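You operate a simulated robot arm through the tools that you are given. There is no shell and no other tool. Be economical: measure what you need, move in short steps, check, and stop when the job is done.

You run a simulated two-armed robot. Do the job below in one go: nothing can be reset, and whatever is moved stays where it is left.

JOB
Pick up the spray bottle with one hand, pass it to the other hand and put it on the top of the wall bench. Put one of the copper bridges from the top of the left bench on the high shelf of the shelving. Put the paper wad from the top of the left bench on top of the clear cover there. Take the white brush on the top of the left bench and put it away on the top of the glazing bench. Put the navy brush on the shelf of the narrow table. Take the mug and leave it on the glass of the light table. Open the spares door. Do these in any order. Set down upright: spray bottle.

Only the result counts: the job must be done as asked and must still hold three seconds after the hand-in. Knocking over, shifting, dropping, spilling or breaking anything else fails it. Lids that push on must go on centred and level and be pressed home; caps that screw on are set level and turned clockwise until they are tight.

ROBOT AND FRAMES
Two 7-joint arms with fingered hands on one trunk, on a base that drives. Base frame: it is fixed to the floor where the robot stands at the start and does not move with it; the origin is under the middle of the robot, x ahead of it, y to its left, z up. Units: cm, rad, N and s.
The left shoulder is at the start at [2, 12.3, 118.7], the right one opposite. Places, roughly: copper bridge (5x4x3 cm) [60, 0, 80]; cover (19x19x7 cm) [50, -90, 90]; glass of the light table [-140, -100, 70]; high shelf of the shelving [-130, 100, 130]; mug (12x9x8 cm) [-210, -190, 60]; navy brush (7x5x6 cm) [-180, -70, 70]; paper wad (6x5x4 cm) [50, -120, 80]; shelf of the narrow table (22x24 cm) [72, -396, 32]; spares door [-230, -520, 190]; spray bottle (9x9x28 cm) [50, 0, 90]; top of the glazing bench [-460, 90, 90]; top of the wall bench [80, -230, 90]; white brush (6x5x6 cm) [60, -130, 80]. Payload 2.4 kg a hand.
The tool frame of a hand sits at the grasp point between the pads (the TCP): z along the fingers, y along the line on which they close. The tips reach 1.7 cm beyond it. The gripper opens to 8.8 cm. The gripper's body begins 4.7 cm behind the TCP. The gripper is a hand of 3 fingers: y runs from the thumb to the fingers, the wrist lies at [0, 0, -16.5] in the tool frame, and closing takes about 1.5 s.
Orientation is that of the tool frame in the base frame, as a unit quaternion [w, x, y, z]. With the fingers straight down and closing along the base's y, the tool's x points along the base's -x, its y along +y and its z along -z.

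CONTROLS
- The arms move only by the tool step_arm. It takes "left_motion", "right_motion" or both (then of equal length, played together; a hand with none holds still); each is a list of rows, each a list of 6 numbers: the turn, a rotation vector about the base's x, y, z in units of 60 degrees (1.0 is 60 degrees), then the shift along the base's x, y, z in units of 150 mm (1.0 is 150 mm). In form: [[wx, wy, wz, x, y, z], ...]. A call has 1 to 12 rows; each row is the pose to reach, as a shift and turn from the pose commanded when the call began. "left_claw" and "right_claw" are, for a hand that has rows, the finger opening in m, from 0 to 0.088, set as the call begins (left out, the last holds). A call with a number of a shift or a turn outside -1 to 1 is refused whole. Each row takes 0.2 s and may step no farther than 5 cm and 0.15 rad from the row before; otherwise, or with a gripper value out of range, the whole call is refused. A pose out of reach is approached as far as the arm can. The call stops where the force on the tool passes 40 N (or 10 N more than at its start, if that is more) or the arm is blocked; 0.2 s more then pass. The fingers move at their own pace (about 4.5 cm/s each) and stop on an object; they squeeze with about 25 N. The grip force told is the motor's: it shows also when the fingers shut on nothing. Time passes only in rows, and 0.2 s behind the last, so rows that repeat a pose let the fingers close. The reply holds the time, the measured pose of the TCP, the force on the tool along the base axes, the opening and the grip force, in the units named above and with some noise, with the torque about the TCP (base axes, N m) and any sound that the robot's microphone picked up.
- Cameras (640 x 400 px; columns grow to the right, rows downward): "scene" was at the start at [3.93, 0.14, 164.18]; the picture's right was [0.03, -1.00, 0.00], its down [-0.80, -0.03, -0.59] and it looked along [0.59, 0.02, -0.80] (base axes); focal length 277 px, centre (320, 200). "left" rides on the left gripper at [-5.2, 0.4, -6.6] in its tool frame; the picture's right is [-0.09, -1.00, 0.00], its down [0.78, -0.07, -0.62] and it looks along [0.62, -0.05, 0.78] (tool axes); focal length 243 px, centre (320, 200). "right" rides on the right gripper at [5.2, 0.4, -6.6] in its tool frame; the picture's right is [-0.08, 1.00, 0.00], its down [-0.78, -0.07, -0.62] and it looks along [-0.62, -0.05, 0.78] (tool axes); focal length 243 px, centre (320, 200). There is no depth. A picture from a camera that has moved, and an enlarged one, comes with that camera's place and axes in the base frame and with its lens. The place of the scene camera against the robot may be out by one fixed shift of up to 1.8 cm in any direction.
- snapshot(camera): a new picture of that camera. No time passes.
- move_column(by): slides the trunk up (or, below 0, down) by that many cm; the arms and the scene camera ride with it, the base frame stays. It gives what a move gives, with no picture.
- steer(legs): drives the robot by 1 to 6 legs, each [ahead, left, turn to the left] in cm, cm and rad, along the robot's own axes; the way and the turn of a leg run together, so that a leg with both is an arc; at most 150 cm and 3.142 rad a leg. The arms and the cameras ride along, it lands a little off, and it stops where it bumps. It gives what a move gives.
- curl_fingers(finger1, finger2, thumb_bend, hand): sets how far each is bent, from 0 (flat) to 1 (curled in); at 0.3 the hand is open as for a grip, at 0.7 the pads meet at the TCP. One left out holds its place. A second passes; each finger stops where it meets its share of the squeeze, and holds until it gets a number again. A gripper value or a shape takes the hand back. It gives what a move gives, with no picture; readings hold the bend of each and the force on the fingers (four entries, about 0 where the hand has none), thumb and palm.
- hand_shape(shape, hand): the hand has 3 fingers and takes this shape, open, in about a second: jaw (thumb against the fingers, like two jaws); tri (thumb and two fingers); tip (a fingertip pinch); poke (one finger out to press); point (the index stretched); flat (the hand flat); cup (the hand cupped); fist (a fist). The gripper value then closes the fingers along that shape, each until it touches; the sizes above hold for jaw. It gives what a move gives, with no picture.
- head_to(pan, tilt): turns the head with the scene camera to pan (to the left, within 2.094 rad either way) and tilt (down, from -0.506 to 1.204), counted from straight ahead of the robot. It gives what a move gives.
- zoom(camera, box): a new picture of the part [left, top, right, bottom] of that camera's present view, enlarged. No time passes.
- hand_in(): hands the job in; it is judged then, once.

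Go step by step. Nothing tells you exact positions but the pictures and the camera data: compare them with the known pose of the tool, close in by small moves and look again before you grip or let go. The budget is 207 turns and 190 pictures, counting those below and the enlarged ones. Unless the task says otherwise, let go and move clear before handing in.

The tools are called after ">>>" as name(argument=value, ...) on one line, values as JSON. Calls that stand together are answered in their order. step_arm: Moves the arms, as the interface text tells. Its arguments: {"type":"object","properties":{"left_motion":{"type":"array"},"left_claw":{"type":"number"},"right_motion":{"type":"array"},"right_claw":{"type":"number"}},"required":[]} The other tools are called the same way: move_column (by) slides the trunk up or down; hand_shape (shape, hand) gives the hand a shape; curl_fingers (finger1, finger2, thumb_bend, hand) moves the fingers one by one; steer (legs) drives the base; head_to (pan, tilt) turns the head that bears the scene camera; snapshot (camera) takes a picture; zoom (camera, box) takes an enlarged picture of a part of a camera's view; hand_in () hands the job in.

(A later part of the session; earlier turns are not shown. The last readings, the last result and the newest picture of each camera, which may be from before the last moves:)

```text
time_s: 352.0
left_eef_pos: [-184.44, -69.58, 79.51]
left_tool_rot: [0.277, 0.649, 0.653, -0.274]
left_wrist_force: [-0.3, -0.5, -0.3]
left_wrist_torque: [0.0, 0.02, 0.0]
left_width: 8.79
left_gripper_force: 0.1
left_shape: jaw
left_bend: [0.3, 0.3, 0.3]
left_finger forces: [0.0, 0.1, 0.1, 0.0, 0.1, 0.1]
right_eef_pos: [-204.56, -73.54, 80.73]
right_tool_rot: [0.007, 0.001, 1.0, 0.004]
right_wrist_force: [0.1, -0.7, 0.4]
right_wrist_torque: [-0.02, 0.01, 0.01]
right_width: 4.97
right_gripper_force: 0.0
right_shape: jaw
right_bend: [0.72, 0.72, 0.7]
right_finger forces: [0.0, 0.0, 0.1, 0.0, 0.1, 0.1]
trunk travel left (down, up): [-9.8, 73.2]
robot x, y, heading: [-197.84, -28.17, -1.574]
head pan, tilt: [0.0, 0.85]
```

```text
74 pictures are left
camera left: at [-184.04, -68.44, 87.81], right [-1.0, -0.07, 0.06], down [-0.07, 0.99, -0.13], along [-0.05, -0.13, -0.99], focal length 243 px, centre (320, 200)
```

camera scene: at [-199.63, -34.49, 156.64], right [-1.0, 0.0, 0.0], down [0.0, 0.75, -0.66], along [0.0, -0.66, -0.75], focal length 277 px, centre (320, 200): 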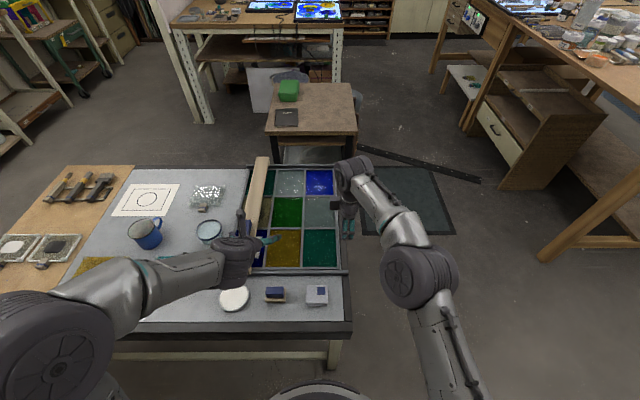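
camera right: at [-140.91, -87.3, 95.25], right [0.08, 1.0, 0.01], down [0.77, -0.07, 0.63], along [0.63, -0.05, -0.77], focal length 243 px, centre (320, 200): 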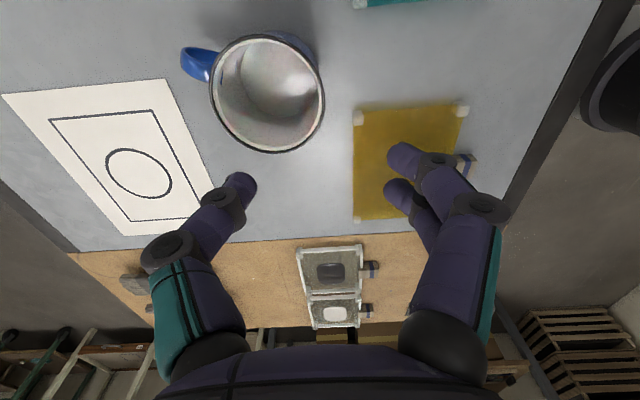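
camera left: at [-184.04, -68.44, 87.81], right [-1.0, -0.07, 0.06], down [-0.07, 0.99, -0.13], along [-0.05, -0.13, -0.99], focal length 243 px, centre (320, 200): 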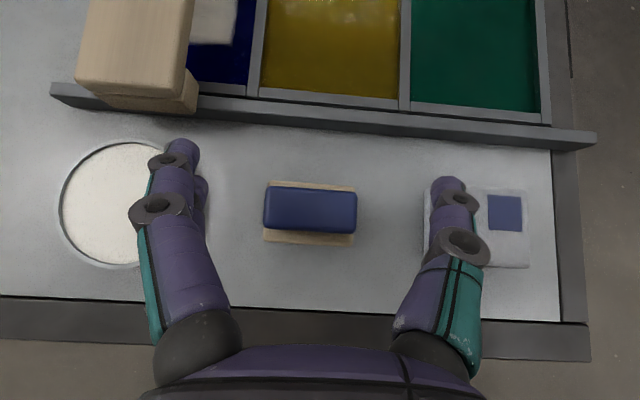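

Aligned, with clearance on both sides. I lower to z≈72 and close.

>>> step_arm(left_motion=[[0, 0, 0, 0.02, 0, -0.15], [0, 0, 0, 0.02, 0, -0.3], [0, 0, 0, 0.02, 0, -0.42], [0, 0, 0, 0.02, 0, -0.5], [0, 0, 0, 0.02, 0, -0.5]], left_claw=0.084)

>>> step_arm(left_motion=[[0, 0, 0, 0, 0, 0], [0, 0, 0, 0, 0, 0], [0, 0, 0, 0, 0, 0], [0, 0, 0, 0, 0, 0], [0, 0, 0, 0, 0, 0], [0, 0, 0, 0, 0, 0]], left_claw=0.0)

>>> snapshot(camera="left")

>>> move_column(by=30)

>>> snapshot(camera="left")

```text
time_s: 353.2
left_eef_pos: [-184.29, -69.66, 72.01]
left_tool_rot: [0.277, 0.649, 0.653, -0.275]
left_wrist_force: [0.6, 0.0, 1.1]
left_wrist_torque: [0.01, 0.01, 0.02]
left_width: 8.42
left_gripper_force: 0.0
left_shape: jaw
left_bend: [0.39, 0.39, 0.36]
left_finger forces: [0.0, 0.1, 0.0, 0.0, 0.1, 0.1]
right_eef_pos: [-204.65, -73.53, 80.55]
right_tool_rot: [0.007, 0.001, 1.0, 0.003]
right_wrist_force: [-0.1, -0.1, -0.2]
right_wrist_torque: [0.02, -0.01, 0.02]
right_width: 4.96
right_gripper_force: 0.0
right_shape: jaw
right_bend: [0.72, 0.72, 0.7]
right_finger forces: [0.0, 0.1, 0.0, 0.0, 0.0, 0.0]
trunk travel left (down, up): [-9.8, 73.2]
robot x, y, heading: [-198.12, -28.49, -1.575]
head pan, tilt: [0.0, 0.85]
```

```text
time_s: 354.6
left_eef_pos: [-184.22, -69.61, 71.94]
left_tool_rot: [0.277, 0.649, 0.653, -0.274]
left_wrist_force: [-1.4, -0.6, 0.5]
left_wrist_torque: [0.0, 0.05, 0.0]
left_width: 5.31
left_gripper_force: 25.0
left_shape: jaw
left_bend: [0.72, 0.7, 0.72]
left_finger forces: [11.0, 11.0, 0.1, 0.0, 23.6, 0.0]
right_eef_pos: [-204.53, -73.58, 80.72]
right_tool_rot: [0.007, 0.001, 1.0, 0.003]
right_wrist_force: [-0.4, -0.3, 0.4]
right_wrist_torque: [0.03, -0.04, 0.0]
right_width: 4.97
right_gripper_force: 0.1
right_shape: jaw
right_bend: [0.72, 0.72, 0.7]
right_finger forces: [0.0, 0.0, 0.1, 0.1, 0.0, 0.0]
trunk travel left (down, up): [-9.8, 73.2]
robot x, y, heading: [-198.28, -28.24, -1.577]
head pan, tilt: [0.0, 0.85]
```

```text
73 pictures are left
camera left: at [-183.73, -68.51, 80.25], right [-1.0, -0.07, 0.06], down [-0.07, 0.99, -0.13], along [-0.05, -0.13, -0.99], focal length 243 px, centre (320, 200)
```

left: 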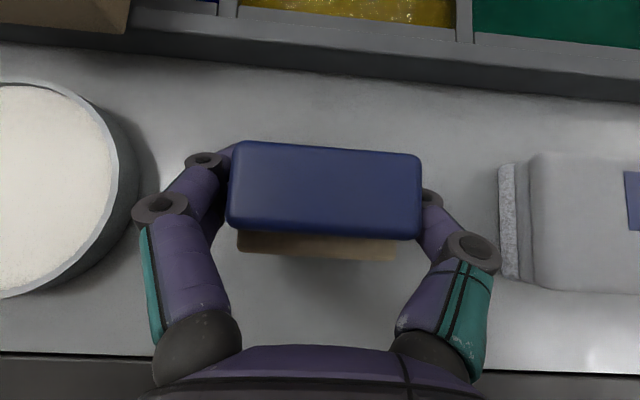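

```text
time_s: 357.6
left_eef_pos: [-184.22, -69.63, 101.94]
left_tool_rot: [0.276, 0.649, 0.653, -0.275]
left_wrist_force: [0.1, 0.9, -1.0]
left_wrist_torque: [-0.01, 0.02, 0.0]
left_width: 5.3
left_gripper_force: 24.9
left_shape: jaw
left_bend: [0.72, 0.7, 0.72]
left_finger forces: [11.4, 11.6, 0.1, 0.0, 23.6, 0.0]
right_eef_pos: [-204.64, -73.52, 110.66]
right_tool_rot: [0.007, 0.0, 1.0, 0.003]
right_wrist_force: [0.2, 0.2, -0.3]
right_wrist_torque: [0.0, 0.01, 0.0]
right_width: 4.98
right_gripper_force: 0.1
right_shape: jaw
right_bend: [0.72, 0.72, 0.7]
right_finger forces: [0.0, 0.0, 0.1, 0.0, 0.0, 0.1]
trunk travel left (down, up): [-39.8, 43.2]
robot x, y, heading: [-197.94, -28.2, -1.575]
head pan, tilt: [0.0, 0.85]
```

```text
72 pictures are left
camera left: at [-183.72, -68.53, 110.23], right [-1.0, -0.07, 0.06], down [-0.07, 0.99, -0.13], along [-0.05, -0.13, -0.99], focal length 243 px, centre (320, 200)
```

left: 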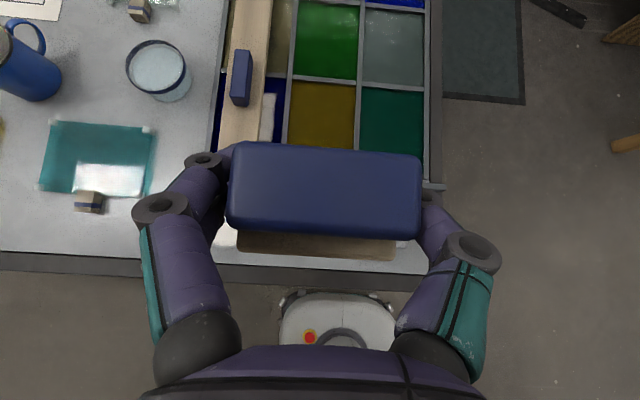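

The navy brush is held. I drive out to the main aisle and toward the narrow table.

>>> steer(legs=[[-14, 0, 0], [0, 82, 0], [0, 80, 0.004], [145, 0, 0], [100, 0, 0]])

>>> head_to(pan=0.5, tilt=0.6)

>>> snapshot(camera="scene")

```text
time_s: 378.3
left_eef_pos: [-34.17, -299.08, 102.1]
left_tool_rot: [0.271, 0.664, 0.639, -0.279]
left_wrist_force: [0.3, 0.4, -1.1]
left_wrist_torque: [-0.01, -0.05, 0.03]
left_width: 5.29
left_gripper_force: 25.4
left_shape: jaw
left_bend: [0.72, 0.7, 0.72]
left_finger forces: [11.4, 11.5, 0.0, 0.1, 23.8, 0.1]
right_eef_pos: [-54.91, -301.84, 110.72]
right_tool_rot: [0.007, 0.024, 1.0, 0.004]
right_wrist_force: [0.9, -1.0, 0.1]
right_wrist_torque: [0.0, 0.01, -0.02]
right_width: 4.95
right_gripper_force: 0.1
right_shape: jaw
right_bend: [0.72, 0.72, 0.7]
right_finger forces: [0.0, 0.0, 0.0, 0.1, 0.1, 0.0]
trunk travel left (down, up): [-39.8, 43.2]
robot x, y, heading: [-46.38, -257.57, -1.62]
head pan, tilt: [0.0, 0.85]
```

```text
time_s: 379.2
left_eef_pos: [-34.36, -299.06, 102.01]
left_tool_rot: [0.27, 0.664, 0.638, -0.281]
left_wrist_force: [-0.3, 0.1, -0.3]
left_wrist_torque: [-0.04, 0.02, -0.03]
left_width: 5.3
left_gripper_force: 25.1
left_shape: jaw
left_bend: [0.72, 0.7, 0.72]
left_finger forces: [11.4, 11.6, 0.0, 0.0, 23.7, 0.0]
right_eef_pos: [-54.9, -301.83, 110.79]
right_tool_rot: [0.007, 0.024, 1.0, 0.003]
right_wrist_force: [0.3, -0.1, -0.1]
right_wrist_torque: [0.03, -0.02, -0.02]
right_width: 4.98
right_gripper_force: 0.1
right_shape: jaw
right_bend: [0.72, 0.72, 0.7]
right_finger forces: [0.1, 0.0, 0.0, 0.0, 0.0, 0.0]
trunk travel left (down, up): [-39.8, 43.2]
robot x, y, heading: [-46.56, -257.32, -1.623]
head pan, tilt: [0.499, 0.6]
```

```text
71 pictures are left
camera scene: at [-43.97, -263.41, 166.73], right [-0.9, -0.43, 0.0], down [-0.24, 0.51, -0.82], along [0.36, -0.74, -0.57], focal length 277 px, centre (320, 200)
```

scene: 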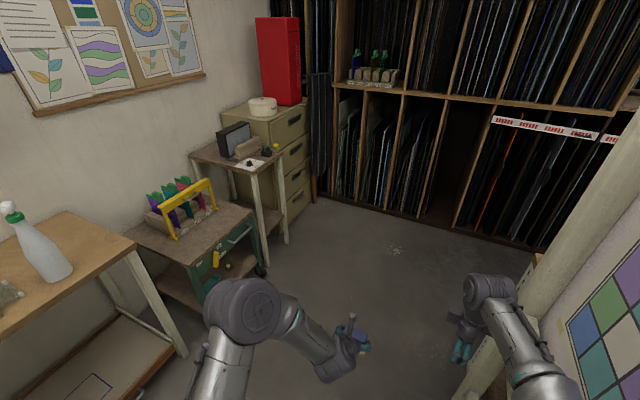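

The narrow table is between the cart and the filing cabinet (front x≈60, y≈-384…-411). I shift left a bit, drive to y≈-403 and turn to face it.

>>> steer(legs=[[0, 14, 0.05], [143, 0, 0], [0, 0, 1.571]])

>>> head_to(pan=0, tilt=0.75)

>>> snapshot(camera="scene")

```text
time_s: 391.0
left_eef_pos: [7.0, -382.7, 102.04]
left_tool_rot: [0.39, -0.012, 0.921, 0.006]
left_wrist_force: [-0.7, 0.0, -0.7]
left_wrist_torque: [0.02, 0.04, -0.02]
left_width: 5.3
left_gripper_force: 25.2
left_shape: jaw
left_bend: [0.72, 0.7, 0.72]
left_finger forces: [11.4, 11.5, 0.0, 0.0, 23.7, 0.1]
right_eef_pos: [11.2, -403.1, 110.57]
right_tool_rot: [-0.003, 0.714, -0.7, -0.009]
right_wrist_force: [0.5, 0.1, 0.3]
right_wrist_torque: [0.0, 0.02, 0.0]
right_width: 4.97
right_gripper_force: 0.0
right_shape: jaw
right_bend: [0.72, 0.72, 0.7]
right_finger forces: [0.1, 0.0, 0.0, 0.0, 0.0, 0.1]
trunk travel left (down, up): [-39.8, 43.2]
robot x, y, heading: [-34.52, -397.59, 0.012]
head pan, tilt: [0.499, 0.6]
```

```text
time_s: 392.0
left_eef_pos: [6.99, -382.75, 101.92]
left_tool_rot: [0.39, -0.012, 0.921, 0.005]
left_wrist_force: [0.4, 0.2, -0.9]
left_wrist_torque: [0.07, -0.03, -0.01]
left_width: 5.29
left_gripper_force: 25.2
left_shape: jaw
left_bend: [0.72, 0.7, 0.72]
left_finger forces: [11.4, 11.5, 0.0, 0.0, 23.8, 0.0]
right_eef_pos: [11.11, -403.0, 110.66]
right_tool_rot: [-0.003, 0.714, -0.7, -0.008]
right_wrist_force: [0.4, -0.1, 0.2]
right_wrist_torque: [-0.02, 0.02, -0.01]
right_width: 4.97
right_gripper_force: 0.1
right_shape: jaw
right_bend: [0.72, 0.72, 0.7]
right_finger forces: [0.1, 0.0, 0.1, 0.0, 0.1, 0.0]
trunk travel left (down, up): [-39.8, 43.2]
robot x, y, heading: [-34.14, -397.13, 0.012]
head pan, tilt: [0.0, 0.75]
```

```text
70 pictures are left
camera scene: at [-28.97, -397.5, 165.44], right [0.02, -1.0, 0.0], down [-0.68, -0.01, -0.73], along [0.73, 0.01, -0.68], focal length 277 px, centre (320, 200)
```

scene: 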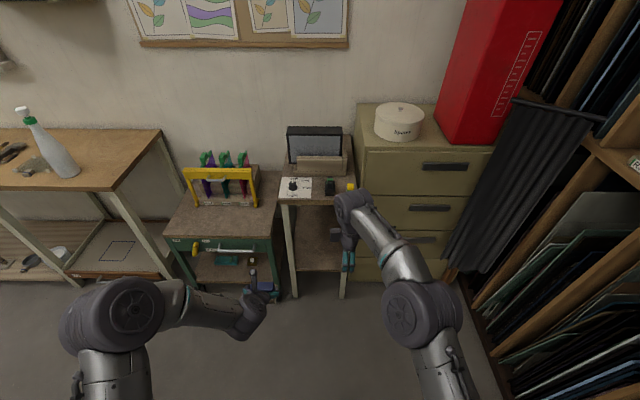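

The shelf (z≈31, y≈-397) is empty. I shift right 14 cm, lower the trunk fully, lower the left hand and tuck the right arm.

>>> steer(legs=[[0, -14, -0.012]])

>>> step_arm(right_motion=[[0, 0, 0, -0.23, -0.15, 0], [0, 0, 0, -0.46, -0.3, 0], [0, 0, 0, -0.7, -0.45, 0], [0, 0, 0, -0.7, -0.7, 0], [0, 0, 0, -0.7, -0.9, 0]])

>>> step_arm(right_motion=[[0, 0, 0, -0.2, -0.1, 0], [0, 0, 0, -0.4, -0.3, 0], [0, 0, 0, -0.6, -0.4, 0]])

>>> move_column(by=-39)

>>> step_arm(left_motion=[[0, 0, 0, 0, 0, -0.25], [0, 0, 0, 0, 0, -0.5], [0, 0, 0, 0, 0, -0.75], [0, 0, 0, 0, 0, -1.0]])

>>> snapshot(camera="scene")

```text
time_s: 393.3
left_eef_pos: [7.26, -397.03, 102.07]
left_tool_rot: [0.39, -0.007, 0.921, 0.004]
left_wrist_force: [-0.1, -0.6, -1.4]
left_wrist_torque: [0.01, -0.01, -0.01]
left_width: 5.29
left_gripper_force: 25.4
left_shape: jaw
left_bend: [0.72, 0.7, 0.72]
left_finger forces: [11.4, 11.6, 0.0, 0.1, 23.7, 0.1]
right_eef_pos: [11.22, -417.51, 110.61]
right_tool_rot: [-0.004, 0.709, -0.705, -0.008]
right_wrist_force: [0.2, 0.3, -0.1]
right_wrist_torque: [0.03, -0.01, 0.0]
right_width: 4.95
right_gripper_force: 0.1
right_shape: jaw
right_bend: [0.72, 0.72, 0.7]
right_finger forces: [0.0, 0.1, 0.0, 0.0, 0.1, 0.0]
trunk travel left (down, up): [-39.8, 43.2]
robot x, y, heading: [-33.49, -410.97, 0.009]
head pan, tilt: [0.0, 0.75]
```

```text
time_s: 394.5
left_eef_pos: [7.22, -396.94, 102.14]
left_tool_rot: [0.39, -0.007, 0.921, 0.004]
left_wrist_force: [0.5, -0.3, -0.4]
left_wrist_torque: [-0.04, -0.01, 0.0]
left_width: 5.3
left_gripper_force: 24.8
left_shape: jaw
left_bend: [0.72, 0.7, 0.72]
left_finger forces: [11.4, 11.5, 0.0, 0.1, 23.6, 0.1]
right_eef_pos: [0.93, -430.61, 110.56]
right_tool_rot: [-0.003, 0.71, -0.704, -0.007]
right_wrist_force: [0.0, -0.5, 0.1]
right_wrist_torque: [0.0, -0.01, -0.01]
right_width: 4.97
right_gripper_force: 0.0
right_shape: jaw
right_bend: [0.72, 0.72, 0.7]
right_finger forces: [0.0, 0.0, 0.1, 0.0, 0.1, 0.1]
trunk travel left (down, up): [-39.8, 43.2]
robot x, y, heading: [-33.7, -411.03, 0.008]
head pan, tilt: [0.0, 0.75]
```

```text
time_s: 395.3
left_eef_pos: [7.36, -397.07, 102.09]
left_tool_rot: [0.39, -0.007, 0.921, 0.004]
left_wrist_force: [0.8, -0.6, -1.4]
left_wrist_torque: [-0.02, -0.01, 0.0]
left_width: 5.31
left_gripper_force: 25.2
left_shape: jaw
left_bend: [0.72, 0.7, 0.72]
left_finger forces: [11.4, 11.5, 0.0, 0.1, 23.7, 0.0]
right_eef_pos: [-8.21, -437.08, 110.49]
right_tool_rot: [-0.003, 0.711, -0.703, -0.009]
right_wrist_force: [-0.3, -0.3, -1.1]
right_wrist_torque: [-0.01, -0.01, -0.03]
right_width: 4.97
right_gripper_force: 0.1
right_shape: jaw
right_bend: [0.72, 0.72, 0.7]
right_finger forces: [0.0, 0.0, 0.0, 0.0, 0.1, 0.1]
trunk travel left (down, up): [-39.8, 43.2]
robot x, y, heading: [-33.69, -411.52, 0.006]
head pan, tilt: [0.0, 0.75]
```

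```text
time_s: 399.0
left_eef_pos: [7.2, -396.88, 63.0]
left_tool_rot: [0.39, -0.007, 0.921, 0.004]
left_wrist_force: [-0.2, 0.3, -1.3]
left_wrist_torque: [-0.04, -0.03, 0.0]
left_width: 5.31
left_gripper_force: 25.1
left_shape: jaw
left_bend: [0.72, 0.7, 0.72]
left_finger forces: [11.4, 11.7, 0.0, 0.0, 23.9, 0.0]
right_eef_pos: [-8.21, -436.92, 71.48]
right_tool_rot: [-0.003, 0.71, -0.704, -0.008]
right_wrist_force: [-0.2, -0.4, -0.4]
right_wrist_torque: [0.03, 0.0, -0.02]
right_width: 4.97
right_gripper_force: 0.1
right_shape: jaw
right_bend: [0.72, 0.72, 0.7]
right_finger forces: [0.0, 0.0, 0.0, 0.0, 0.0, 0.1]
trunk travel left (down, up): [-0.8, 82.2]
robot x, y, heading: [-33.62, -411.14, 0.003]
head pan, tilt: [0.0, 0.75]
```

```text
time_s: 400.0
left_eef_pos: [7.46, -397.06, 47.72]
left_tool_rot: [0.391, -0.006, 0.921, 0.003]
left_wrist_force: [-1.0, -0.5, -0.5]
left_wrist_torque: [0.0, 0.0, 0.03]
left_width: 5.32
left_gripper_force: 25.0
left_shape: jaw
left_bend: [0.72, 0.7, 0.72]
left_finger forces: [11.4, 11.6, 0.0, 0.1, 23.9, 0.0]
right_eef_pos: [-8.22, -436.92, 71.67]
right_tool_rot: [-0.003, 0.71, -0.704, -0.008]
right_wrist_force: [-0.1, 0.2, 0.3]
right_wrist_torque: [-0.04, 0.01, -0.04]
right_width: 4.98
right_gripper_force: 0.1
right_shape: jaw
right_bend: [0.72, 0.72, 0.7]
right_finger forces: [0.0, 0.0, 0.0, 0.0, 0.0, 0.0]
trunk travel left (down, up): [-0.8, 82.2]
robot x, y, heading: [-34.28, -411.28, 0.004]
head pan, tilt: [0.0, 0.75]
```

```text
69 pictures are left
camera scene: at [-28.85, -411.35, 126.44], right [0.01, -1.0, 0.0], down [-0.68, 0.0, -0.73], along [0.73, 0.0, -0.68], focal length 277 px, centre (320, 200)
```

scene: 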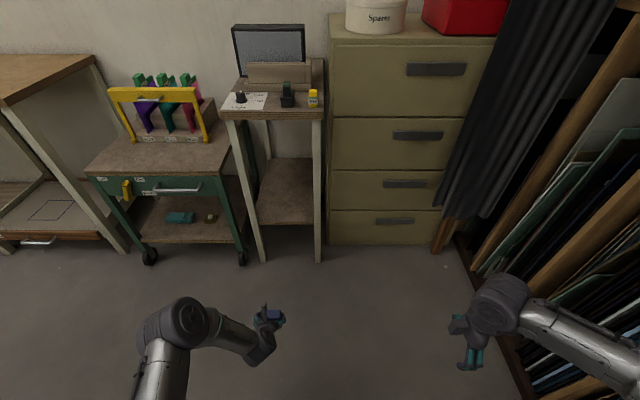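

The way in is clear. I lower the left hand to z≈40 and drive forward 45 cm, then check.

>>> step_arm(left_motion=[[0, 0, 0, 0, 0.05, -0.25], [0, 0, 0, 0, 0.08, -0.5], [0, 0, 0, 0, 0.08, -0.5]])

>>> steer(legs=[[45, 0, 0]])

>>> snapshot(camera="left")

>>> snapshot(camera="scene")

```text
time_s: 400.8
left_eef_pos: [7.4, -395.77, 40.11]
left_tool_rot: [0.39, -0.007, 0.921, 0.003]
left_wrist_force: [-0.8, -0.2, -0.4]
left_wrist_torque: [-0.02, -0.01, 0.01]
left_width: 5.3
left_gripper_force: 24.9
left_shape: jaw
left_bend: [0.72, 0.7, 0.72]
left_finger forces: [11.4, 11.6, 0.1, 0.1, 23.8, 0.0]
right_eef_pos: [-8.19, -436.84, 71.58]
right_tool_rot: [-0.003, 0.709, -0.705, -0.009]
right_wrist_force: [-0.2, 0.8, -0.3]
right_wrist_torque: [-0.01, -0.02, 0.01]
right_width: 4.96
right_gripper_force: 0.0
right_shape: jaw
right_bend: [0.72, 0.72, 0.7]
right_finger forces: [0.0, 0.0, 0.0, 0.1, 0.0, 0.1]
trunk travel left (down, up): [-0.8, 82.2]
robot x, y, heading: [-33.65, -410.85, 0.003]
head pan, tilt: [0.0, 0.75]
```

```text
time_s: 403.5
left_eef_pos: [52.0, -395.35, 40.21]
left_tool_rot: [0.39, -0.009, 0.921, 0.005]
left_wrist_force: [0.1, -0.1, -1.6]
left_wrist_torque: [-0.01, -0.03, 0.03]
left_width: 5.31
left_gripper_force: 24.8
left_shape: jaw
left_bend: [0.72, 0.7, 0.72]
left_finger forces: [11.4, 11.5, 0.0, 0.0, 23.8, 0.0]
right_eef_pos: [36.68, -436.53, 71.55]
right_tool_rot: [-0.003, 0.711, -0.703, -0.008]
right_wrist_force: [-0.1, 0.1, 0.4]
right_wrist_torque: [-0.01, -0.03, -0.03]
right_width: 4.96
right_gripper_force: 0.2
right_shape: jaw
right_bend: [0.72, 0.72, 0.7]
right_finger forces: [0.1, 0.0, 0.0, 0.0, 0.0, 0.0]
trunk travel left (down, up): [-0.8, 82.2]
robot x, y, heading: [11.1, -410.91, 0.009]
head pan, tilt: [0.0, 0.75]
```

```text
68 pictures are left
camera left: at [50.93, -394.91, 48.44], right [0.08, -0.99, 0.06], down [-0.99, -0.09, -0.13], along [0.13, -0.05, -0.99], focal length 243 px, centre (320, 200)
```

left: 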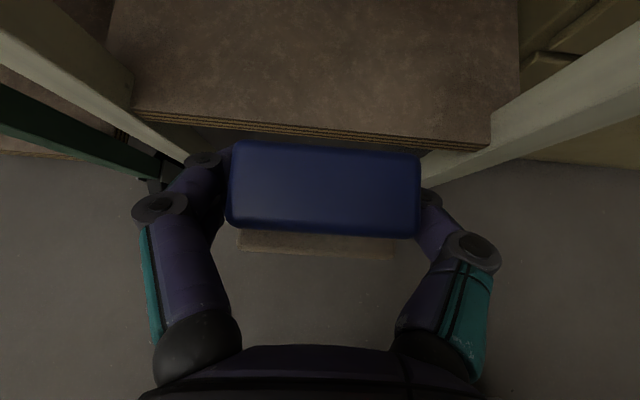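

```text
67 pictures are left
camera scene: at [15.85, -410.98, 126.44], right [0.01, -1.0, 0.0], down [-0.68, -0.01, -0.73], along [0.73, 0.01, -0.68], focal length 277 px, centre (320, 200)
```

scene: 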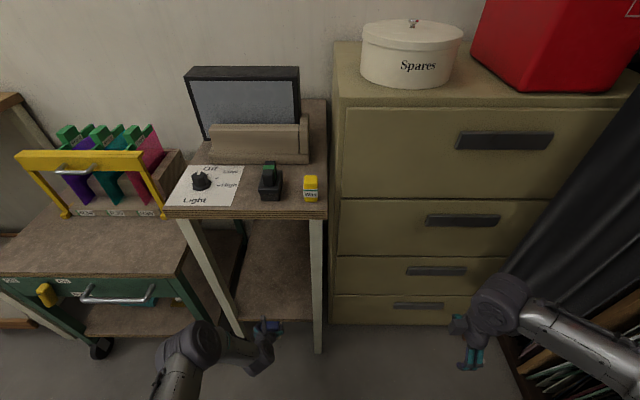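

The hand is centred on the shelf (front edge x≈58, y -382.6…-407.8). I drive 15 cm further in.

>>> steer(legs=[[15, 0, 0]])

>>> snapshot(camera="left")

>>> step_arm(left_motion=[[0, 0, 0, 0, 0, -0.08], [0, 0, 0, 0, 0, -0.16], [0, 0, 0, 0, 0, -0.16]])

>>> step_arm(left_motion=[[0, 0, 0, 0, 0, -0.03], [0, 0, 0, 0, 0, -0.03]])

>>> step_arm(left_motion=[[0, 0, 0, 0, 0, -0.03], [0, 0, 0, 0, 0, -0.03]])

```text
time_s: 404.9
left_eef_pos: [67.44, -395.09, 40.28]
left_tool_rot: [0.39, -0.01, 0.921, 0.004]
left_wrist_force: [0.1, 0.3, -0.9]
left_wrist_torque: [-0.05, -0.03, -0.01]
left_width: 5.32
left_gripper_force: 25.5
left_shape: jaw
left_bend: [0.72, 0.7, 0.72]
left_finger forces: [11.5, 11.6, 0.0, 0.0, 23.8, 0.0]
right_eef_pos: [52.14, -436.22, 71.51]
right_tool_rot: [-0.003, 0.712, -0.702, -0.008]
right_wrist_force: [-0.4, 0.1, 0.1]
right_wrist_torque: [0.02, 0.01, -0.01]
right_width: 4.99
right_gripper_force: 0.1
right_shape: jaw
right_bend: [0.72, 0.72, 0.7]
right_finger forces: [0.0, 0.0, 0.0, 0.0, 0.0, 0.1]
trunk travel left (down, up): [-0.8, 82.2]
robot x, y, heading: [26.21, -410.92, 0.014]
head pan, tilt: [0.0, 0.75]
```

```text
66 pictures are left
camera left: at [66.36, -394.65, 48.44], right [0.08, -0.99, 0.06], down [-0.99, -0.09, -0.13], along [0.13, -0.05, -0.99], focal length 243 px, centre (320, 200)
```

left: 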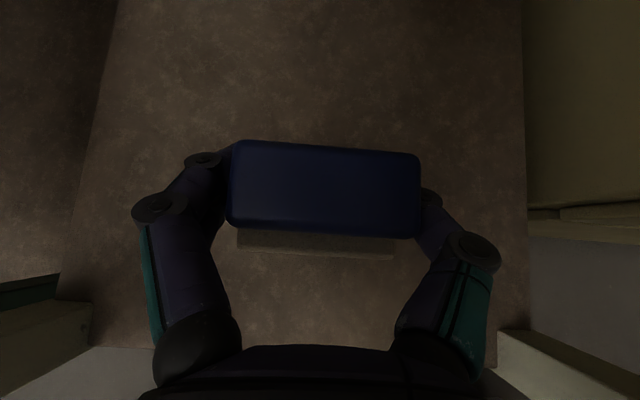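

```text
time_s: 405.7
left_eef_pos: [67.38, -394.99, 37.73]
left_tool_rot: [0.389, -0.01, 0.921, 0.005]
left_wrist_force: [-1.1, 0.5, -1.1]
left_wrist_torque: [0.02, -0.01, 0.0]
left_width: 5.32
left_gripper_force: 24.8
left_shape: jaw
left_bend: [0.72, 0.7, 0.72]
left_finger forces: [11.4, 11.6, 0.0, 0.1, 23.9, 0.0]
right_eef_pos: [52.11, -436.29, 71.65]
right_tool_rot: [-0.004, 0.712, -0.702, -0.008]
right_wrist_force: [-0.4, -0.1, 0.1]
right_wrist_torque: [-0.04, 0.0, -0.02]
right_width: 4.97
right_gripper_force: 0.2
right_shape: jaw
right_bend: [0.72, 0.72, 0.7]
right_finger forces: [0.1, 0.1, 0.0, 0.1, 0.1, 0.0]
trunk travel left (down, up): [-0.8, 82.2]
robot x, y, heading: [26.71, -410.65, 0.013]
head pan, tilt: [0.0, 0.75]
```

```text
time_s: 406.3
left_eef_pos: [67.45, -395.01, 37.42]
left_tool_rot: [0.39, -0.011, 0.921, 0.005]
left_wrist_force: [0.3, -0.2, -1.2]
left_wrist_torque: [-0.03, 0.02, 0.02]
left_width: 5.29
left_gripper_force: 24.7
left_shape: jaw
left_bend: [0.72, 0.7, 0.72]
left_finger forces: [11.3, 11.6, 0.0, 0.0, 23.8, 0.0]
right_eef_pos: [52.09, -436.18, 71.56]
right_tool_rot: [-0.003, 0.712, -0.702, -0.008]
right_wrist_force: [-0.4, -0.6, -0.2]
right_wrist_torque: [0.02, 0.01, -0.01]
right_width: 4.97
right_gripper_force: 0.1
right_shape: jaw
right_bend: [0.72, 0.72, 0.7]
right_finger forces: [0.1, 0.0, 0.0, 0.1, 0.0, 0.1]
trunk travel left (down, up): [-0.8, 82.2]
robot x, y, heading: [26.42, -410.93, 0.014]
head pan, tilt: [0.0, 0.75]
```

```text
time_s: 406.9
left_eef_pos: [67.48, -394.96, 37.04]
left_tool_rot: [0.39, -0.01, 0.921, 0.005]
left_wrist_force: [0.3, -1.0, -0.7]
left_wrist_torque: [0.01, 0.0, -0.04]
left_width: 5.3
left_gripper_force: 25.0
left_shape: jaw
left_bend: [0.72, 0.7, 0.72]
left_finger forces: [11.4, 11.6, 0.0, 0.0, 23.8, 0.0]
right_eef_pos: [52.18, -436.18, 71.55]
right_tool_rot: [-0.003, 0.713, -0.701, -0.008]
right_wrist_force: [0.5, -0.7, -0.9]
right_wrist_torque: [0.0, 0.06, 0.04]
right_width: 4.97
right_gripper_force: 0.1
right_shape: jaw
right_bend: [0.72, 0.72, 0.7]
right_finger forces: [0.1, 0.1, 0.0, 0.1, 0.1, 0.0]
trunk travel left (down, up): [-0.8, 82.2]
robot x, y, heading: [26.29, -410.67, 0.011]
head pan, tilt: [0.0, 0.75]
```

>>> step_arm(left_motion=[[0, 0, 0, 0, 0, -0.04], [0, 0, 0, 0, 0, -0.04]])

>>> step_arm(left_motion=[[0, 0, 0, 0, 0, -0.04], [0, 0, 0, 0, 0, -0.04]])

>>> step_arm(left_motion=[[0, 0, 0, 0, 0, -0.03], [0, 0, 0, 0, 0, -0.03]])

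>>> step_arm(left_motion=[[0, 0, 0, 0, 0, -0.03], [0, 0, 0, 0, 0, -0.03]])

>>> snapshot(camera="left")

```text
time_s: 407.5
left_eef_pos: [67.48, -394.9, 36.31]
left_tool_rot: [0.39, -0.009, 0.921, 0.004]
left_wrist_force: [-0.5, 0.0, -1.1]
left_wrist_torque: [-0.02, 0.02, -0.01]
left_width: 5.3
left_gripper_force: 25.1
left_shape: jaw
left_bend: [0.72, 0.7, 0.72]
left_finger forces: [11.4, 11.7, 0.0, 0.1, 23.8, 0.0]
right_eef_pos: [52.13, -436.14, 71.65]
right_tool_rot: [-0.003, 0.713, -0.702, -0.008]
right_wrist_force: [-1.0, 0.3, 0.5]
right_wrist_torque: [0.01, 0.0, -0.02]
right_width: 5.01
right_gripper_force: 0.0
right_shape: jaw
right_bend: [0.72, 0.72, 0.7]
right_finger forces: [0.0, 0.1, 0.0, 0.0, 0.0, 0.1]
trunk travel left (down, up): [-0.8, 82.2]
robot x, y, heading: [26.25, -410.39, 0.015]
head pan, tilt: [0.0, 0.75]
```

```text
time_s: 408.1
left_eef_pos: [67.48, -395.12, 35.95]
left_tool_rot: [0.392, -0.011, 0.92, 0.006]
left_wrist_force: [-0.5, 0.2, 22.5]
left_wrist_torque: [-0.25, -0.13, -0.01]
left_width: 5.32
left_gripper_force: 24.9
left_shape: jaw
left_bend: [0.72, 0.7, 0.72]
left_finger forces: [12.2, 12.4, 0.0, 0.1, 33.3, 0.0]
right_eef_pos: [52.03, -436.31, 71.59]
right_tool_rot: [-0.004, 0.713, -0.701, -0.009]
right_wrist_force: [0.2, -1.0, -0.4]
right_wrist_torque: [0.01, 0.0, 0.03]
right_width: 4.99
right_gripper_force: 0.0
right_shape: jaw
right_bend: [0.72, 0.72, 0.7]
right_finger forces: [0.1, 0.1, 0.0, 0.0, 0.0, 0.1]
trunk travel left (down, up): [-0.8, 82.2]
robot x, y, heading: [26.15, -410.9, 0.01]
head pan, tilt: [0.0, 0.75]
```

```text
time_s: 408.5
left_eef_pos: [67.67, -395.13, 35.81]
left_tool_rot: [0.396, -0.012, 0.918, 0.007]
left_wrist_force: [-8.9, -0.8, 25.9]
left_wrist_torque: [-0.24, -0.15, -0.06]
left_width: 5.2
left_gripper_force: 25.1
left_shape: jaw
left_bend: [0.72, 0.71, 0.73]
left_finger forces: [12.8, 12.6, 0.0, 0.0, 35.9, 0.0]
right_eef_pos: [52.06, -436.3, 71.58]
right_tool_rot: [-0.005, 0.713, -0.701, -0.008]
right_wrist_force: [0.0, 0.2, -0.5]
right_wrist_torque: [0.01, 0.0, 0.04]
right_width: 4.98
right_gripper_force: 0.0
right_shape: jaw
right_bend: [0.72, 0.72, 0.7]
right_finger forces: [0.0, 0.1, 0.0, 0.0, 0.1, 0.0]
trunk travel left (down, up): [-0.8, 82.2]
robot x, y, heading: [26.1, -410.48, 0.01]
head pan, tilt: [0.0, 0.75]
stopped in row 1 (left hand): the force on the tool passed its limit at 44 N (the readings are from after the stop); the commanded pose is now the measured one
```

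```text
time_s: 408.8
left_eef_pos: [67.91, -395.04, 35.82]
left_tool_rot: [0.4, -0.013, 0.916, 0.007]
left_wrist_force: [-10.7, 0.2, 28.2]
left_wrist_torque: [-0.24, -0.1, -0.08]
left_width: 5.19
left_gripper_force: 24.9
left_shape: jaw
left_bend: [0.72, 0.71, 0.74]
left_finger forces: [12.8, 12.5, 0.0, 0.1, 37.3, 0.0]
right_eef_pos: [52.09, -436.21, 71.52]
right_tool_rot: [-0.004, 0.713, -0.701, -0.008]
right_wrist_force: [0.9, -0.1, -0.4]
right_wrist_torque: [-0.01, 0.0, -0.03]
right_width: 4.98
right_gripper_force: 0.1
right_shape: jaw
right_bend: [0.72, 0.72, 0.7]
right_finger forces: [0.0, 0.0, 0.1, 0.1, 0.0, 0.0]
trunk travel left (down, up): [-0.8, 82.2]
robot x, y, heading: [26.19, -410.55, 0.013]
head pan, tilt: [0.0, 0.75]
stopped in row 1 (left hand): the force on the tool passed its limit at 45 N (the readings are from after the stop); the commanded pose is now the measured one
```

```text
65 pictures are left
camera left: at [66.61, -394.67, 44.05], right [0.09, -0.99, 0.06], down [-0.98, -0.09, -0.15], along [0.16, -0.05, -0.99], focal length 243 px, centre (320, 200)
```

left: 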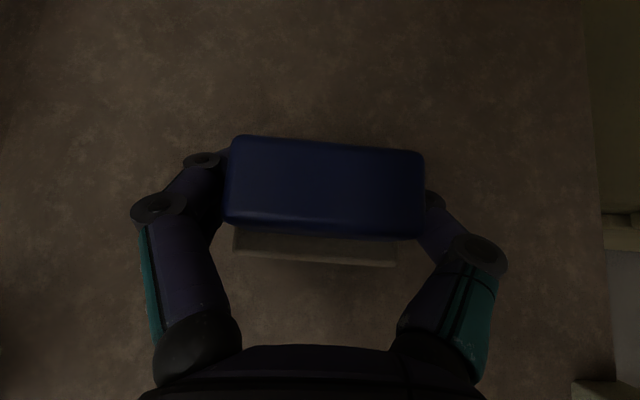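

On the shelf. I relieve the load, open and lift slightly, then back the robot out.

>>> step_arm(left_motion=[[0, 0, 0, 0, 0, 0.02], [0, 0, 0, 0, 0, 0.04], [0, 0, 0, 0, 0, 0.04]])

>>> step_arm(left_motion=[[0, 0, 0, 0, 0, 0], [0, 0, 0, 0, 0, 0], [0, 0, 0, 0, 0, 0], [0, 0, 0, 0, 0, 0], [0, 0, 0, 0, 0, 0], [0, 0, 0, 0, 0, 0.1], [0, 0, 0, 0, 0, 0.3], [0, 0, 0, 0, 0, 0.5], [0, 0, 0, 0, 0, 0.5]], left_claw=0.08)

>>> snapshot(camera="left")

```text
time_s: 409.6
left_eef_pos: [67.77, -395.12, 35.95]
left_tool_rot: [0.397, -0.011, 0.918, 0.006]
left_wrist_force: [-0.7, -0.6, -1.6]
left_wrist_torque: [-0.01, 0.02, 0.0]
left_width: 5.24
left_gripper_force: 25.2
left_shape: jaw
left_bend: [0.72, 0.71, 0.73]
left_finger forces: [12.2, 12.1, 0.0, 0.0, 25.8, 0.0]
right_eef_pos: [52.07, -436.3, 71.52]
right_tool_rot: [-0.003, 0.712, -0.702, -0.009]
right_wrist_force: [0.4, 0.1, 0.3]
right_wrist_torque: [-0.01, -0.03, -0.02]
right_width: 4.98
right_gripper_force: 0.1
right_shape: jaw
right_bend: [0.72, 0.72, 0.7]
right_finger forces: [0.0, 0.0, 0.0, 0.0, 0.1, 0.0]
trunk travel left (down, up): [-0.8, 82.2]
robot x, y, heading: [26.73, -410.8, 0.012]
head pan, tilt: [0.0, 0.75]
```

```text
time_s: 411.6
left_eef_pos: [67.7, -395.1, 43.58]
left_tool_rot: [0.398, -0.012, 0.917, 0.006]
left_wrist_force: [1.0, 0.4, -0.2]
left_wrist_torque: [0.01, 0.03, -0.01]
left_width: 7.98
left_gripper_force: 0.1
left_shape: jaw
left_bend: [0.47, 0.47, 0.43]
left_finger forces: [0.0, 0.0, 0.0, 0.1, 0.0, 0.0]
right_eef_pos: [52.19, -436.2, 71.39]
right_tool_rot: [-0.004, 0.713, -0.701, -0.008]
right_wrist_force: [0.5, -0.9, -0.5]
right_wrist_torque: [0.0, -0.02, -0.03]
right_width: 4.96
right_gripper_force: 0.0
right_shape: jaw
right_bend: [0.72, 0.72, 0.7]
right_finger forces: [0.1, 0.0, 0.1, 0.0, 0.0, 0.1]
trunk travel left (down, up): [-0.8, 82.2]
robot x, y, heading: [26.23, -410.83, 0.013]
head pan, tilt: [0.0, 0.75]
```

```text
64 pictures are left
camera left: at [66.44, -394.74, 51.75], right [0.09, -0.99, 0.06], down [-0.99, -0.09, -0.14], along [0.15, -0.05, -0.99], focal length 243 px, centre (320, 200)
```

left: 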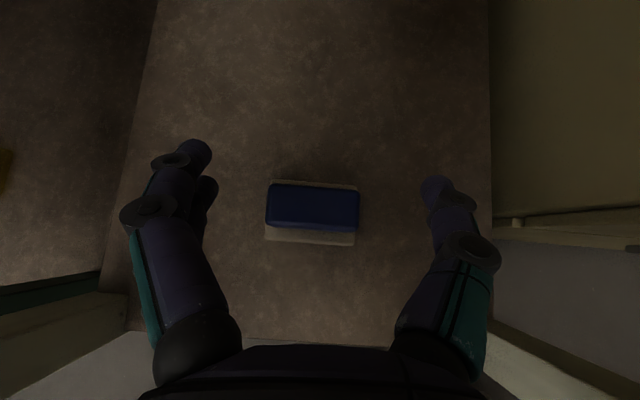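

The navy brush is on the shelf. I back out, raise the trunk and turn toward -x to find the way to the spares door.

>>> steer(legs=[[-62, 0, 0]])

>>> move_column(by=55)

>>> head_to(pan=-2.0, tilt=0.35)

>>> snapshot(camera="scene")

```text
time_s: 415.2
left_eef_pos: [4.54, -395.94, 43.52]
left_tool_rot: [0.397, -0.013, 0.918, 0.007]
left_wrist_force: [0.4, 0.0, 0.3]
left_wrist_torque: [0.01, 0.02, -0.02]
left_width: 8.01
left_gripper_force: 0.0
left_shape: jaw
left_bend: [0.47, 0.47, 0.43]
left_finger forces: [0.0, 0.0, 0.0, 0.0, 0.1, 0.1]
right_eef_pos: [-10.86, -437.13, 71.5]
right_tool_rot: [-0.004, 0.713, -0.701, -0.009]
right_wrist_force: [0.9, 0.6, -0.8]
right_wrist_torque: [0.01, 0.0, 0.03]
right_width: 4.97
right_gripper_force: 0.1
right_shape: jaw
right_bend: [0.72, 0.72, 0.7]
right_finger forces: [0.1, 0.0, 0.0, 0.0, 0.0, 0.1]
trunk travel left (down, up): [-0.8, 82.2]
robot x, y, heading: [-36.47, -411.89, 0.009]
head pan, tilt: [0.0, 0.75]
```

```text
refused: 55 is not a number from -40 to 40
```

```text
time_s: 417.1
left_eef_pos: [4.5, -396.04, 43.52]
left_tool_rot: [0.397, -0.014, 0.918, 0.008]
left_wrist_force: [-0.4, -0.1, 0.2]
left_wrist_torque: [0.0, -0.01, 0.0]
left_width: 7.98
left_gripper_force: 0.1
left_shape: jaw
left_bend: [0.47, 0.47, 0.43]
left_finger forces: [0.0, 0.0, 0.0, 0.0, 0.0, 0.0]
right_eef_pos: [-10.81, -437.01, 71.56]
right_tool_rot: [-0.003, 0.714, -0.701, -0.008]
right_wrist_force: [0.0, -0.8, 0.3]
right_wrist_torque: [0.02, 0.0, -0.02]
right_width: 4.96
right_gripper_force: 0.1
right_shape: jaw
right_bend: [0.72, 0.72, 0.7]
right_finger forces: [0.0, 0.0, 0.0, 0.0, 0.0, 0.0]
trunk travel left (down, up): [-0.8, 82.2]
robot x, y, heading: [-36.79, -411.49, 0.015]
head pan, tilt: [-2.0, 0.351]
```

```text
63 pictures are left
camera scene: at [-43.77, -420.32, 130.01], right [-0.92, 0.4, 0.0], down [0.14, 0.31, -0.94], along [-0.38, -0.86, -0.34], focal length 277 px, centre (320, 200)
```

scene: 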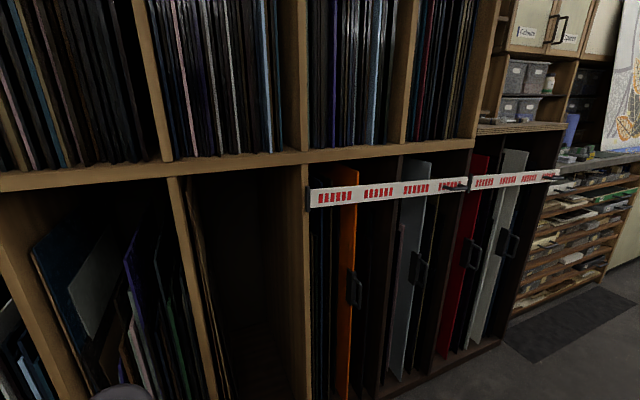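

I see small cabinet doors with labels and handles at upper right. I zoom on them.

>>> zoom(camera="scene", box=[480, 0, 640, 120])

>>> move_column(by=40)

>>> move_column(by=30)

>>> steer(legs=[[0, 12, 0], [-20, 0, 0], [0, 0, -1.58]])

>>> head_to(pan=-0.9, tilt=0.3)

>>> snapshot(camera="scene")

```text
3.33 times, centred on (560, 60) of scene
camera zoom: at [-43.77, -420.32, 130.01], right [-0.92, 0.4, 0.0], down [0.14, 0.31, -0.94], along [-0.38, -0.86, -0.34], focal length 922 px, centre (-480, 667)
```

zoom: 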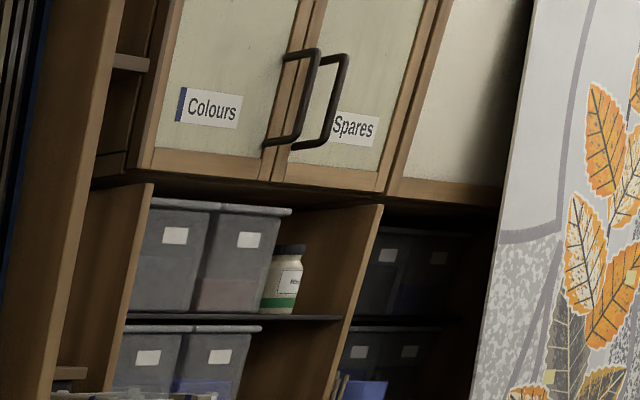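

```text
time_s: 420.9
left_eef_pos: [4.64, -395.85, 83.52]
left_tool_rot: [0.397, -0.013, 0.918, 0.007]
left_wrist_force: [0.0, -0.1, 0.1]
left_wrist_torque: [0.01, 0.0, -0.02]
left_width: 8.0
left_gripper_force: 0.1
left_shape: jaw
left_bend: [0.47, 0.47, 0.43]
left_finger forces: [0.0, 0.0, 0.0, 0.0, 0.0, 0.0]
right_eef_pos: [-10.74, -437.17, 111.53]
right_tool_rot: [-0.003, 0.713, -0.701, -0.008]
right_wrist_force: [0.3, -0.3, -0.2]
right_wrist_torque: [0.0, -0.01, 0.01]
right_width: 4.99
right_gripper_force: 0.0
right_shape: jaw
right_bend: [0.72, 0.72, 0.7]
right_finger forces: [0.0, 0.0, 0.1, 0.0, 0.0, 0.0]
trunk travel left (down, up): [-40.8, 42.2]
robot x, y, heading: [-36.58, -411.77, 0.015]
head pan, tilt: [-2.0, 0.351]
```

```text
time_s: 423.9
left_eef_pos: [4.64, -396.03, 113.52]
left_tool_rot: [0.396, -0.013, 0.918, 0.007]
left_wrist_force: [-0.1, 0.2, 0.9]
left_wrist_torque: [0.01, -0.01, -0.02]
left_width: 7.98
left_gripper_force: 0.0
left_shape: jaw
left_bend: [0.47, 0.47, 0.43]
left_finger forces: [0.0, 0.0, 0.0, 0.0, 0.0, 0.0]
right_eef_pos: [-10.78, -437.05, 141.61]
right_tool_rot: [-0.004, 0.714, -0.7, -0.009]
right_wrist_force: [-0.1, -0.1, -0.1]
right_wrist_torque: [0.02, 0.0, -0.03]
right_width: 4.97
right_gripper_force: 0.1
right_shape: jaw
right_bend: [0.72, 0.72, 0.7]
right_finger forces: [0.1, 0.0, 0.0, 0.0, 0.1, 0.0]
trunk travel left (down, up): [-70.8, 12.2]
robot x, y, heading: [-36.31, -411.61, 0.015]
head pan, tilt: [-2.0, 0.351]
```

```text
time_s: 430.3
left_eef_pos: [-42.72, -441.75, 113.47]
left_tool_rot: [0.28, 0.654, 0.644, -0.281]
left_wrist_force: [0.0, 0.3, 0.2]
left_wrist_torque: [-0.01, -0.01, 0.0]
left_width: 7.96
left_gripper_force: 0.1
left_shape: jaw
left_bend: [0.47, 0.47, 0.43]
left_finger forces: [0.1, 0.1, 0.0, 0.0, 0.0, 0.0]
right_eef_pos: [-83.21, -424.65, 141.59]
right_tool_rot: [0.01, 0.014, 1.0, 0.004]
right_wrist_force: [-0.6, -0.5, 1.1]
right_wrist_torque: [0.0, 0.03, -0.02]
right_width: 4.99
right_gripper_force: 0.0
right_shape: jaw
right_bend: [0.72, 0.72, 0.7]
right_finger forces: [0.0, 0.1, 0.0, 0.0, 0.1, 0.0]
trunk travel left (down, up): [-70.8, 12.2]
robot x, y, heading: [-56.86, -400.13, -1.599]
head pan, tilt: [-2.0, 0.351]
```

```text
time_s: 431.6
left_eef_pos: [-42.71, -441.74, 113.55]
left_tool_rot: [0.279, 0.654, 0.644, -0.283]
left_wrist_force: [-0.2, -0.6, 0.1]
left_wrist_torque: [-0.01, 0.0, -0.03]
left_width: 8.0
left_gripper_force: 0.0
left_shape: jaw
left_bend: [0.47, 0.47, 0.43]
left_finger forces: [0.0, 0.1, 0.0, 0.1, 0.1, 0.0]
right_eef_pos: [-83.16, -424.57, 141.55]
right_tool_rot: [0.008, 0.014, 1.0, 0.004]
right_wrist_force: [-0.6, -0.9, 0.5]
right_wrist_torque: [-0.02, -0.03, 0.02]
right_width: 4.97
right_gripper_force: 0.0
right_shape: jaw
right_bend: [0.72, 0.72, 0.7]
right_finger forces: [0.0, 0.1, 0.0, 0.0, 0.1, 0.0]
trunk travel left (down, up): [-70.8, 12.2]
robot x, y, heading: [-56.65, -400.0, -1.599]
head pan, tilt: [-0.901, 0.3]
```

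```text
61 pictures are left
camera scene: at [-65.53, -403.66, 200.48], right [-0.6, 0.8, 0.0], down [0.24, 0.18, -0.96], along [-0.77, -0.57, -0.3], focal length 277 px, centre (320, 200)
```

scene: 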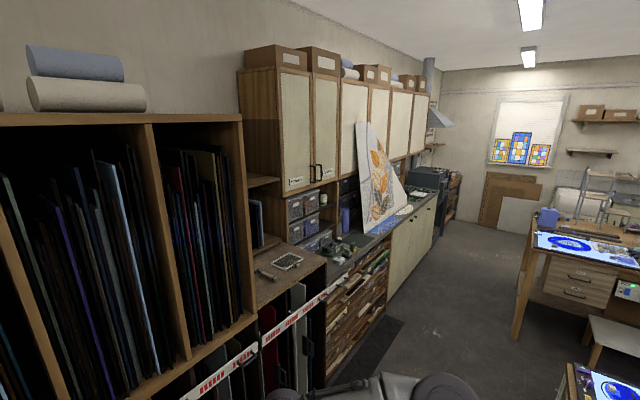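

The Spares door spans about x -210…-243 at y≈-516, hinged at its far (-x) side, with its vertical handle near x=-213, z≈163. I drive along the corridor to x≈-230, facing it.

>>> steer(legs=[[17, 0, 0.028], [0, -87, 0], [0, -86, 0]])

>>> head_to(pan=0.1, tilt=0.45)

>>> snapshot(camera="scene")

```text
time_s: 441.4
left_eef_pos: [-216.18, -456.17, 113.52]
left_tool_rot: [0.28, 0.652, 0.646, -0.282]
left_wrist_force: [0.3, 0.5, -0.2]
left_wrist_torque: [-0.03, -0.01, 0.01]
left_width: 8.01
left_gripper_force: 0.1
left_shape: jaw
left_bend: [0.47, 0.47, 0.43]
left_finger forces: [0.1, 0.1, 0.0, 0.1, 0.0, 0.0]
right_eef_pos: [-256.72, -439.15, 141.57]
right_tool_rot: [0.009, 0.011, 1.0, 0.004]
right_wrist_force: [-0.1, -0.8, -0.1]
right_wrist_torque: [-0.02, -0.01, 0.01]
right_width: 4.95
right_gripper_force: 0.1
right_shape: jaw
right_bend: [0.72, 0.72, 0.7]
right_finger forces: [0.1, 0.1, 0.0, 0.1, 0.1, 0.1]
trunk travel left (down, up): [-70.8, 12.2]
robot x, y, heading: [-230.02, -414.26, -1.592]
head pan, tilt: [-0.901, 0.3]
```

```text
time_s: 442.7
left_eef_pos: [-216.25, -456.25, 113.49]
left_tool_rot: [0.28, 0.652, 0.646, -0.281]
left_wrist_force: [-0.4, -1.1, -0.4]
left_wrist_torque: [0.0, -0.03, 0.0]
left_width: 8.0
left_gripper_force: 0.1
left_shape: jaw
left_bend: [0.47, 0.47, 0.43]
left_finger forces: [0.0, 0.1, 0.0, 0.0, 0.1, 0.1]
right_eef_pos: [-256.72, -439.24, 141.45]
right_tool_rot: [0.009, 0.011, 1.0, 0.003]
right_wrist_force: [-0.1, 0.2, 0.2]
right_wrist_torque: [0.01, 0.02, 0.02]
right_width: 4.97
right_gripper_force: 0.0
right_shape: jaw
right_bend: [0.72, 0.72, 0.7]
right_finger forces: [0.0, 0.1, 0.0, 0.0, 0.0, 0.0]
trunk travel left (down, up): [-70.8, 12.2]
robot x, y, heading: [-230.36, -413.94, -1.591]
head pan, tilt: [0.099, 0.45]
```

```text
60 pictures are left
camera scene: at [-231.08, -421.74, 199.09], right [-1.0, -0.08, 0.0], down [-0.03, 0.43, -0.9], along [0.07, -0.9, -0.44], focal length 277 px, centre (320, 200)
```

scene: 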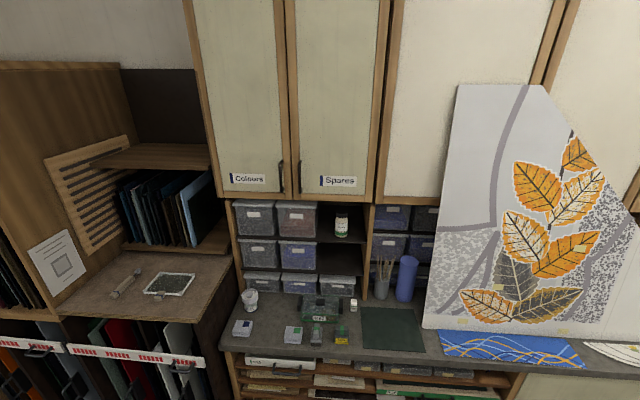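

The Spares door and handle (near [-216,-512,163]) are clear. I look down to check the floor mat before driving closer.

>>> head_to(pan=0.0, tilt=1.2)

>>> snapshot(camera="scene")

>>> snapshot(camera="left")

```text
time_s: 443.8
left_eef_pos: [-216.28, -456.2, 113.42]
left_tool_rot: [0.28, 0.652, 0.646, -0.281]
left_wrist_force: [0.0, -0.2, -0.5]
left_wrist_torque: [0.01, 0.01, 0.02]
left_width: 7.97
left_gripper_force: 0.0
left_shape: jaw
left_bend: [0.47, 0.47, 0.43]
left_finger forces: [0.1, 0.1, 0.0, 0.0, 0.0, 0.1]
right_eef_pos: [-256.69, -439.24, 141.58]
right_tool_rot: [0.009, 0.011, 1.0, 0.004]
right_wrist_force: [0.3, -0.8, 0.4]
right_wrist_torque: [-0.02, -0.06, 0.03]
right_width: 4.98
right_gripper_force: 0.0
right_shape: jaw
right_bend: [0.72, 0.72, 0.7]
right_finger forces: [0.1, 0.0, 0.0, 0.0, 0.0, 0.0]
trunk travel left (down, up): [-70.8, 12.2]
robot x, y, heading: [-230.25, -414.12, -1.595]
head pan, tilt: [0.0, 1.201]
```

```text
59 pictures are left
camera scene: at [-231.9, -418.17, 193.27], right [-1.0, 0.02, 0.0], down [0.02, 0.93, -0.36], along [-0.01, -0.36, -0.93], focal length 277 px, centre (320, 200)
```

scene: 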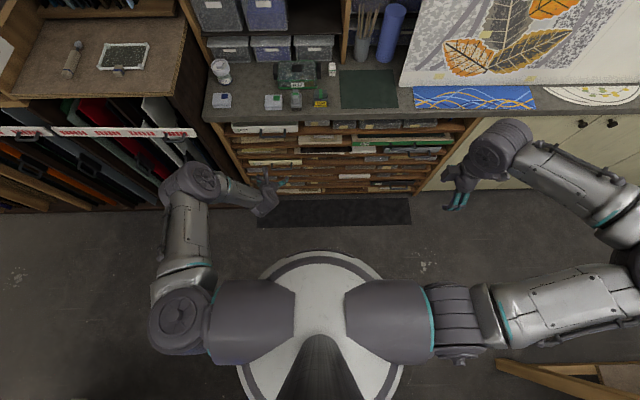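

```text
58 pictures are left
camera left: at [-215.78, -454.96, 121.72], right [-1.0, -0.05, 0.06], down [-0.06, 0.99, -0.14], along [-0.05, -0.15, -0.99], focal length 243 px, centre (320, 200)
```

left: 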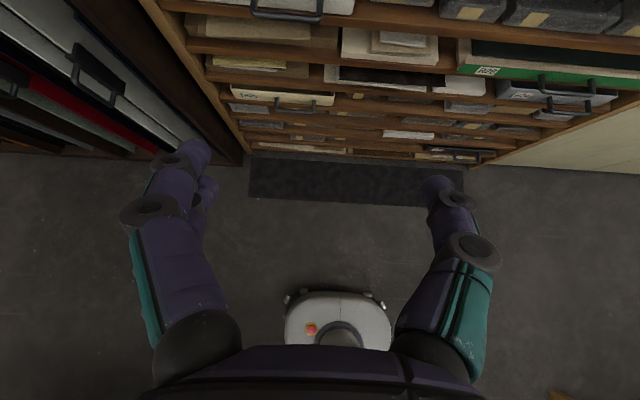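

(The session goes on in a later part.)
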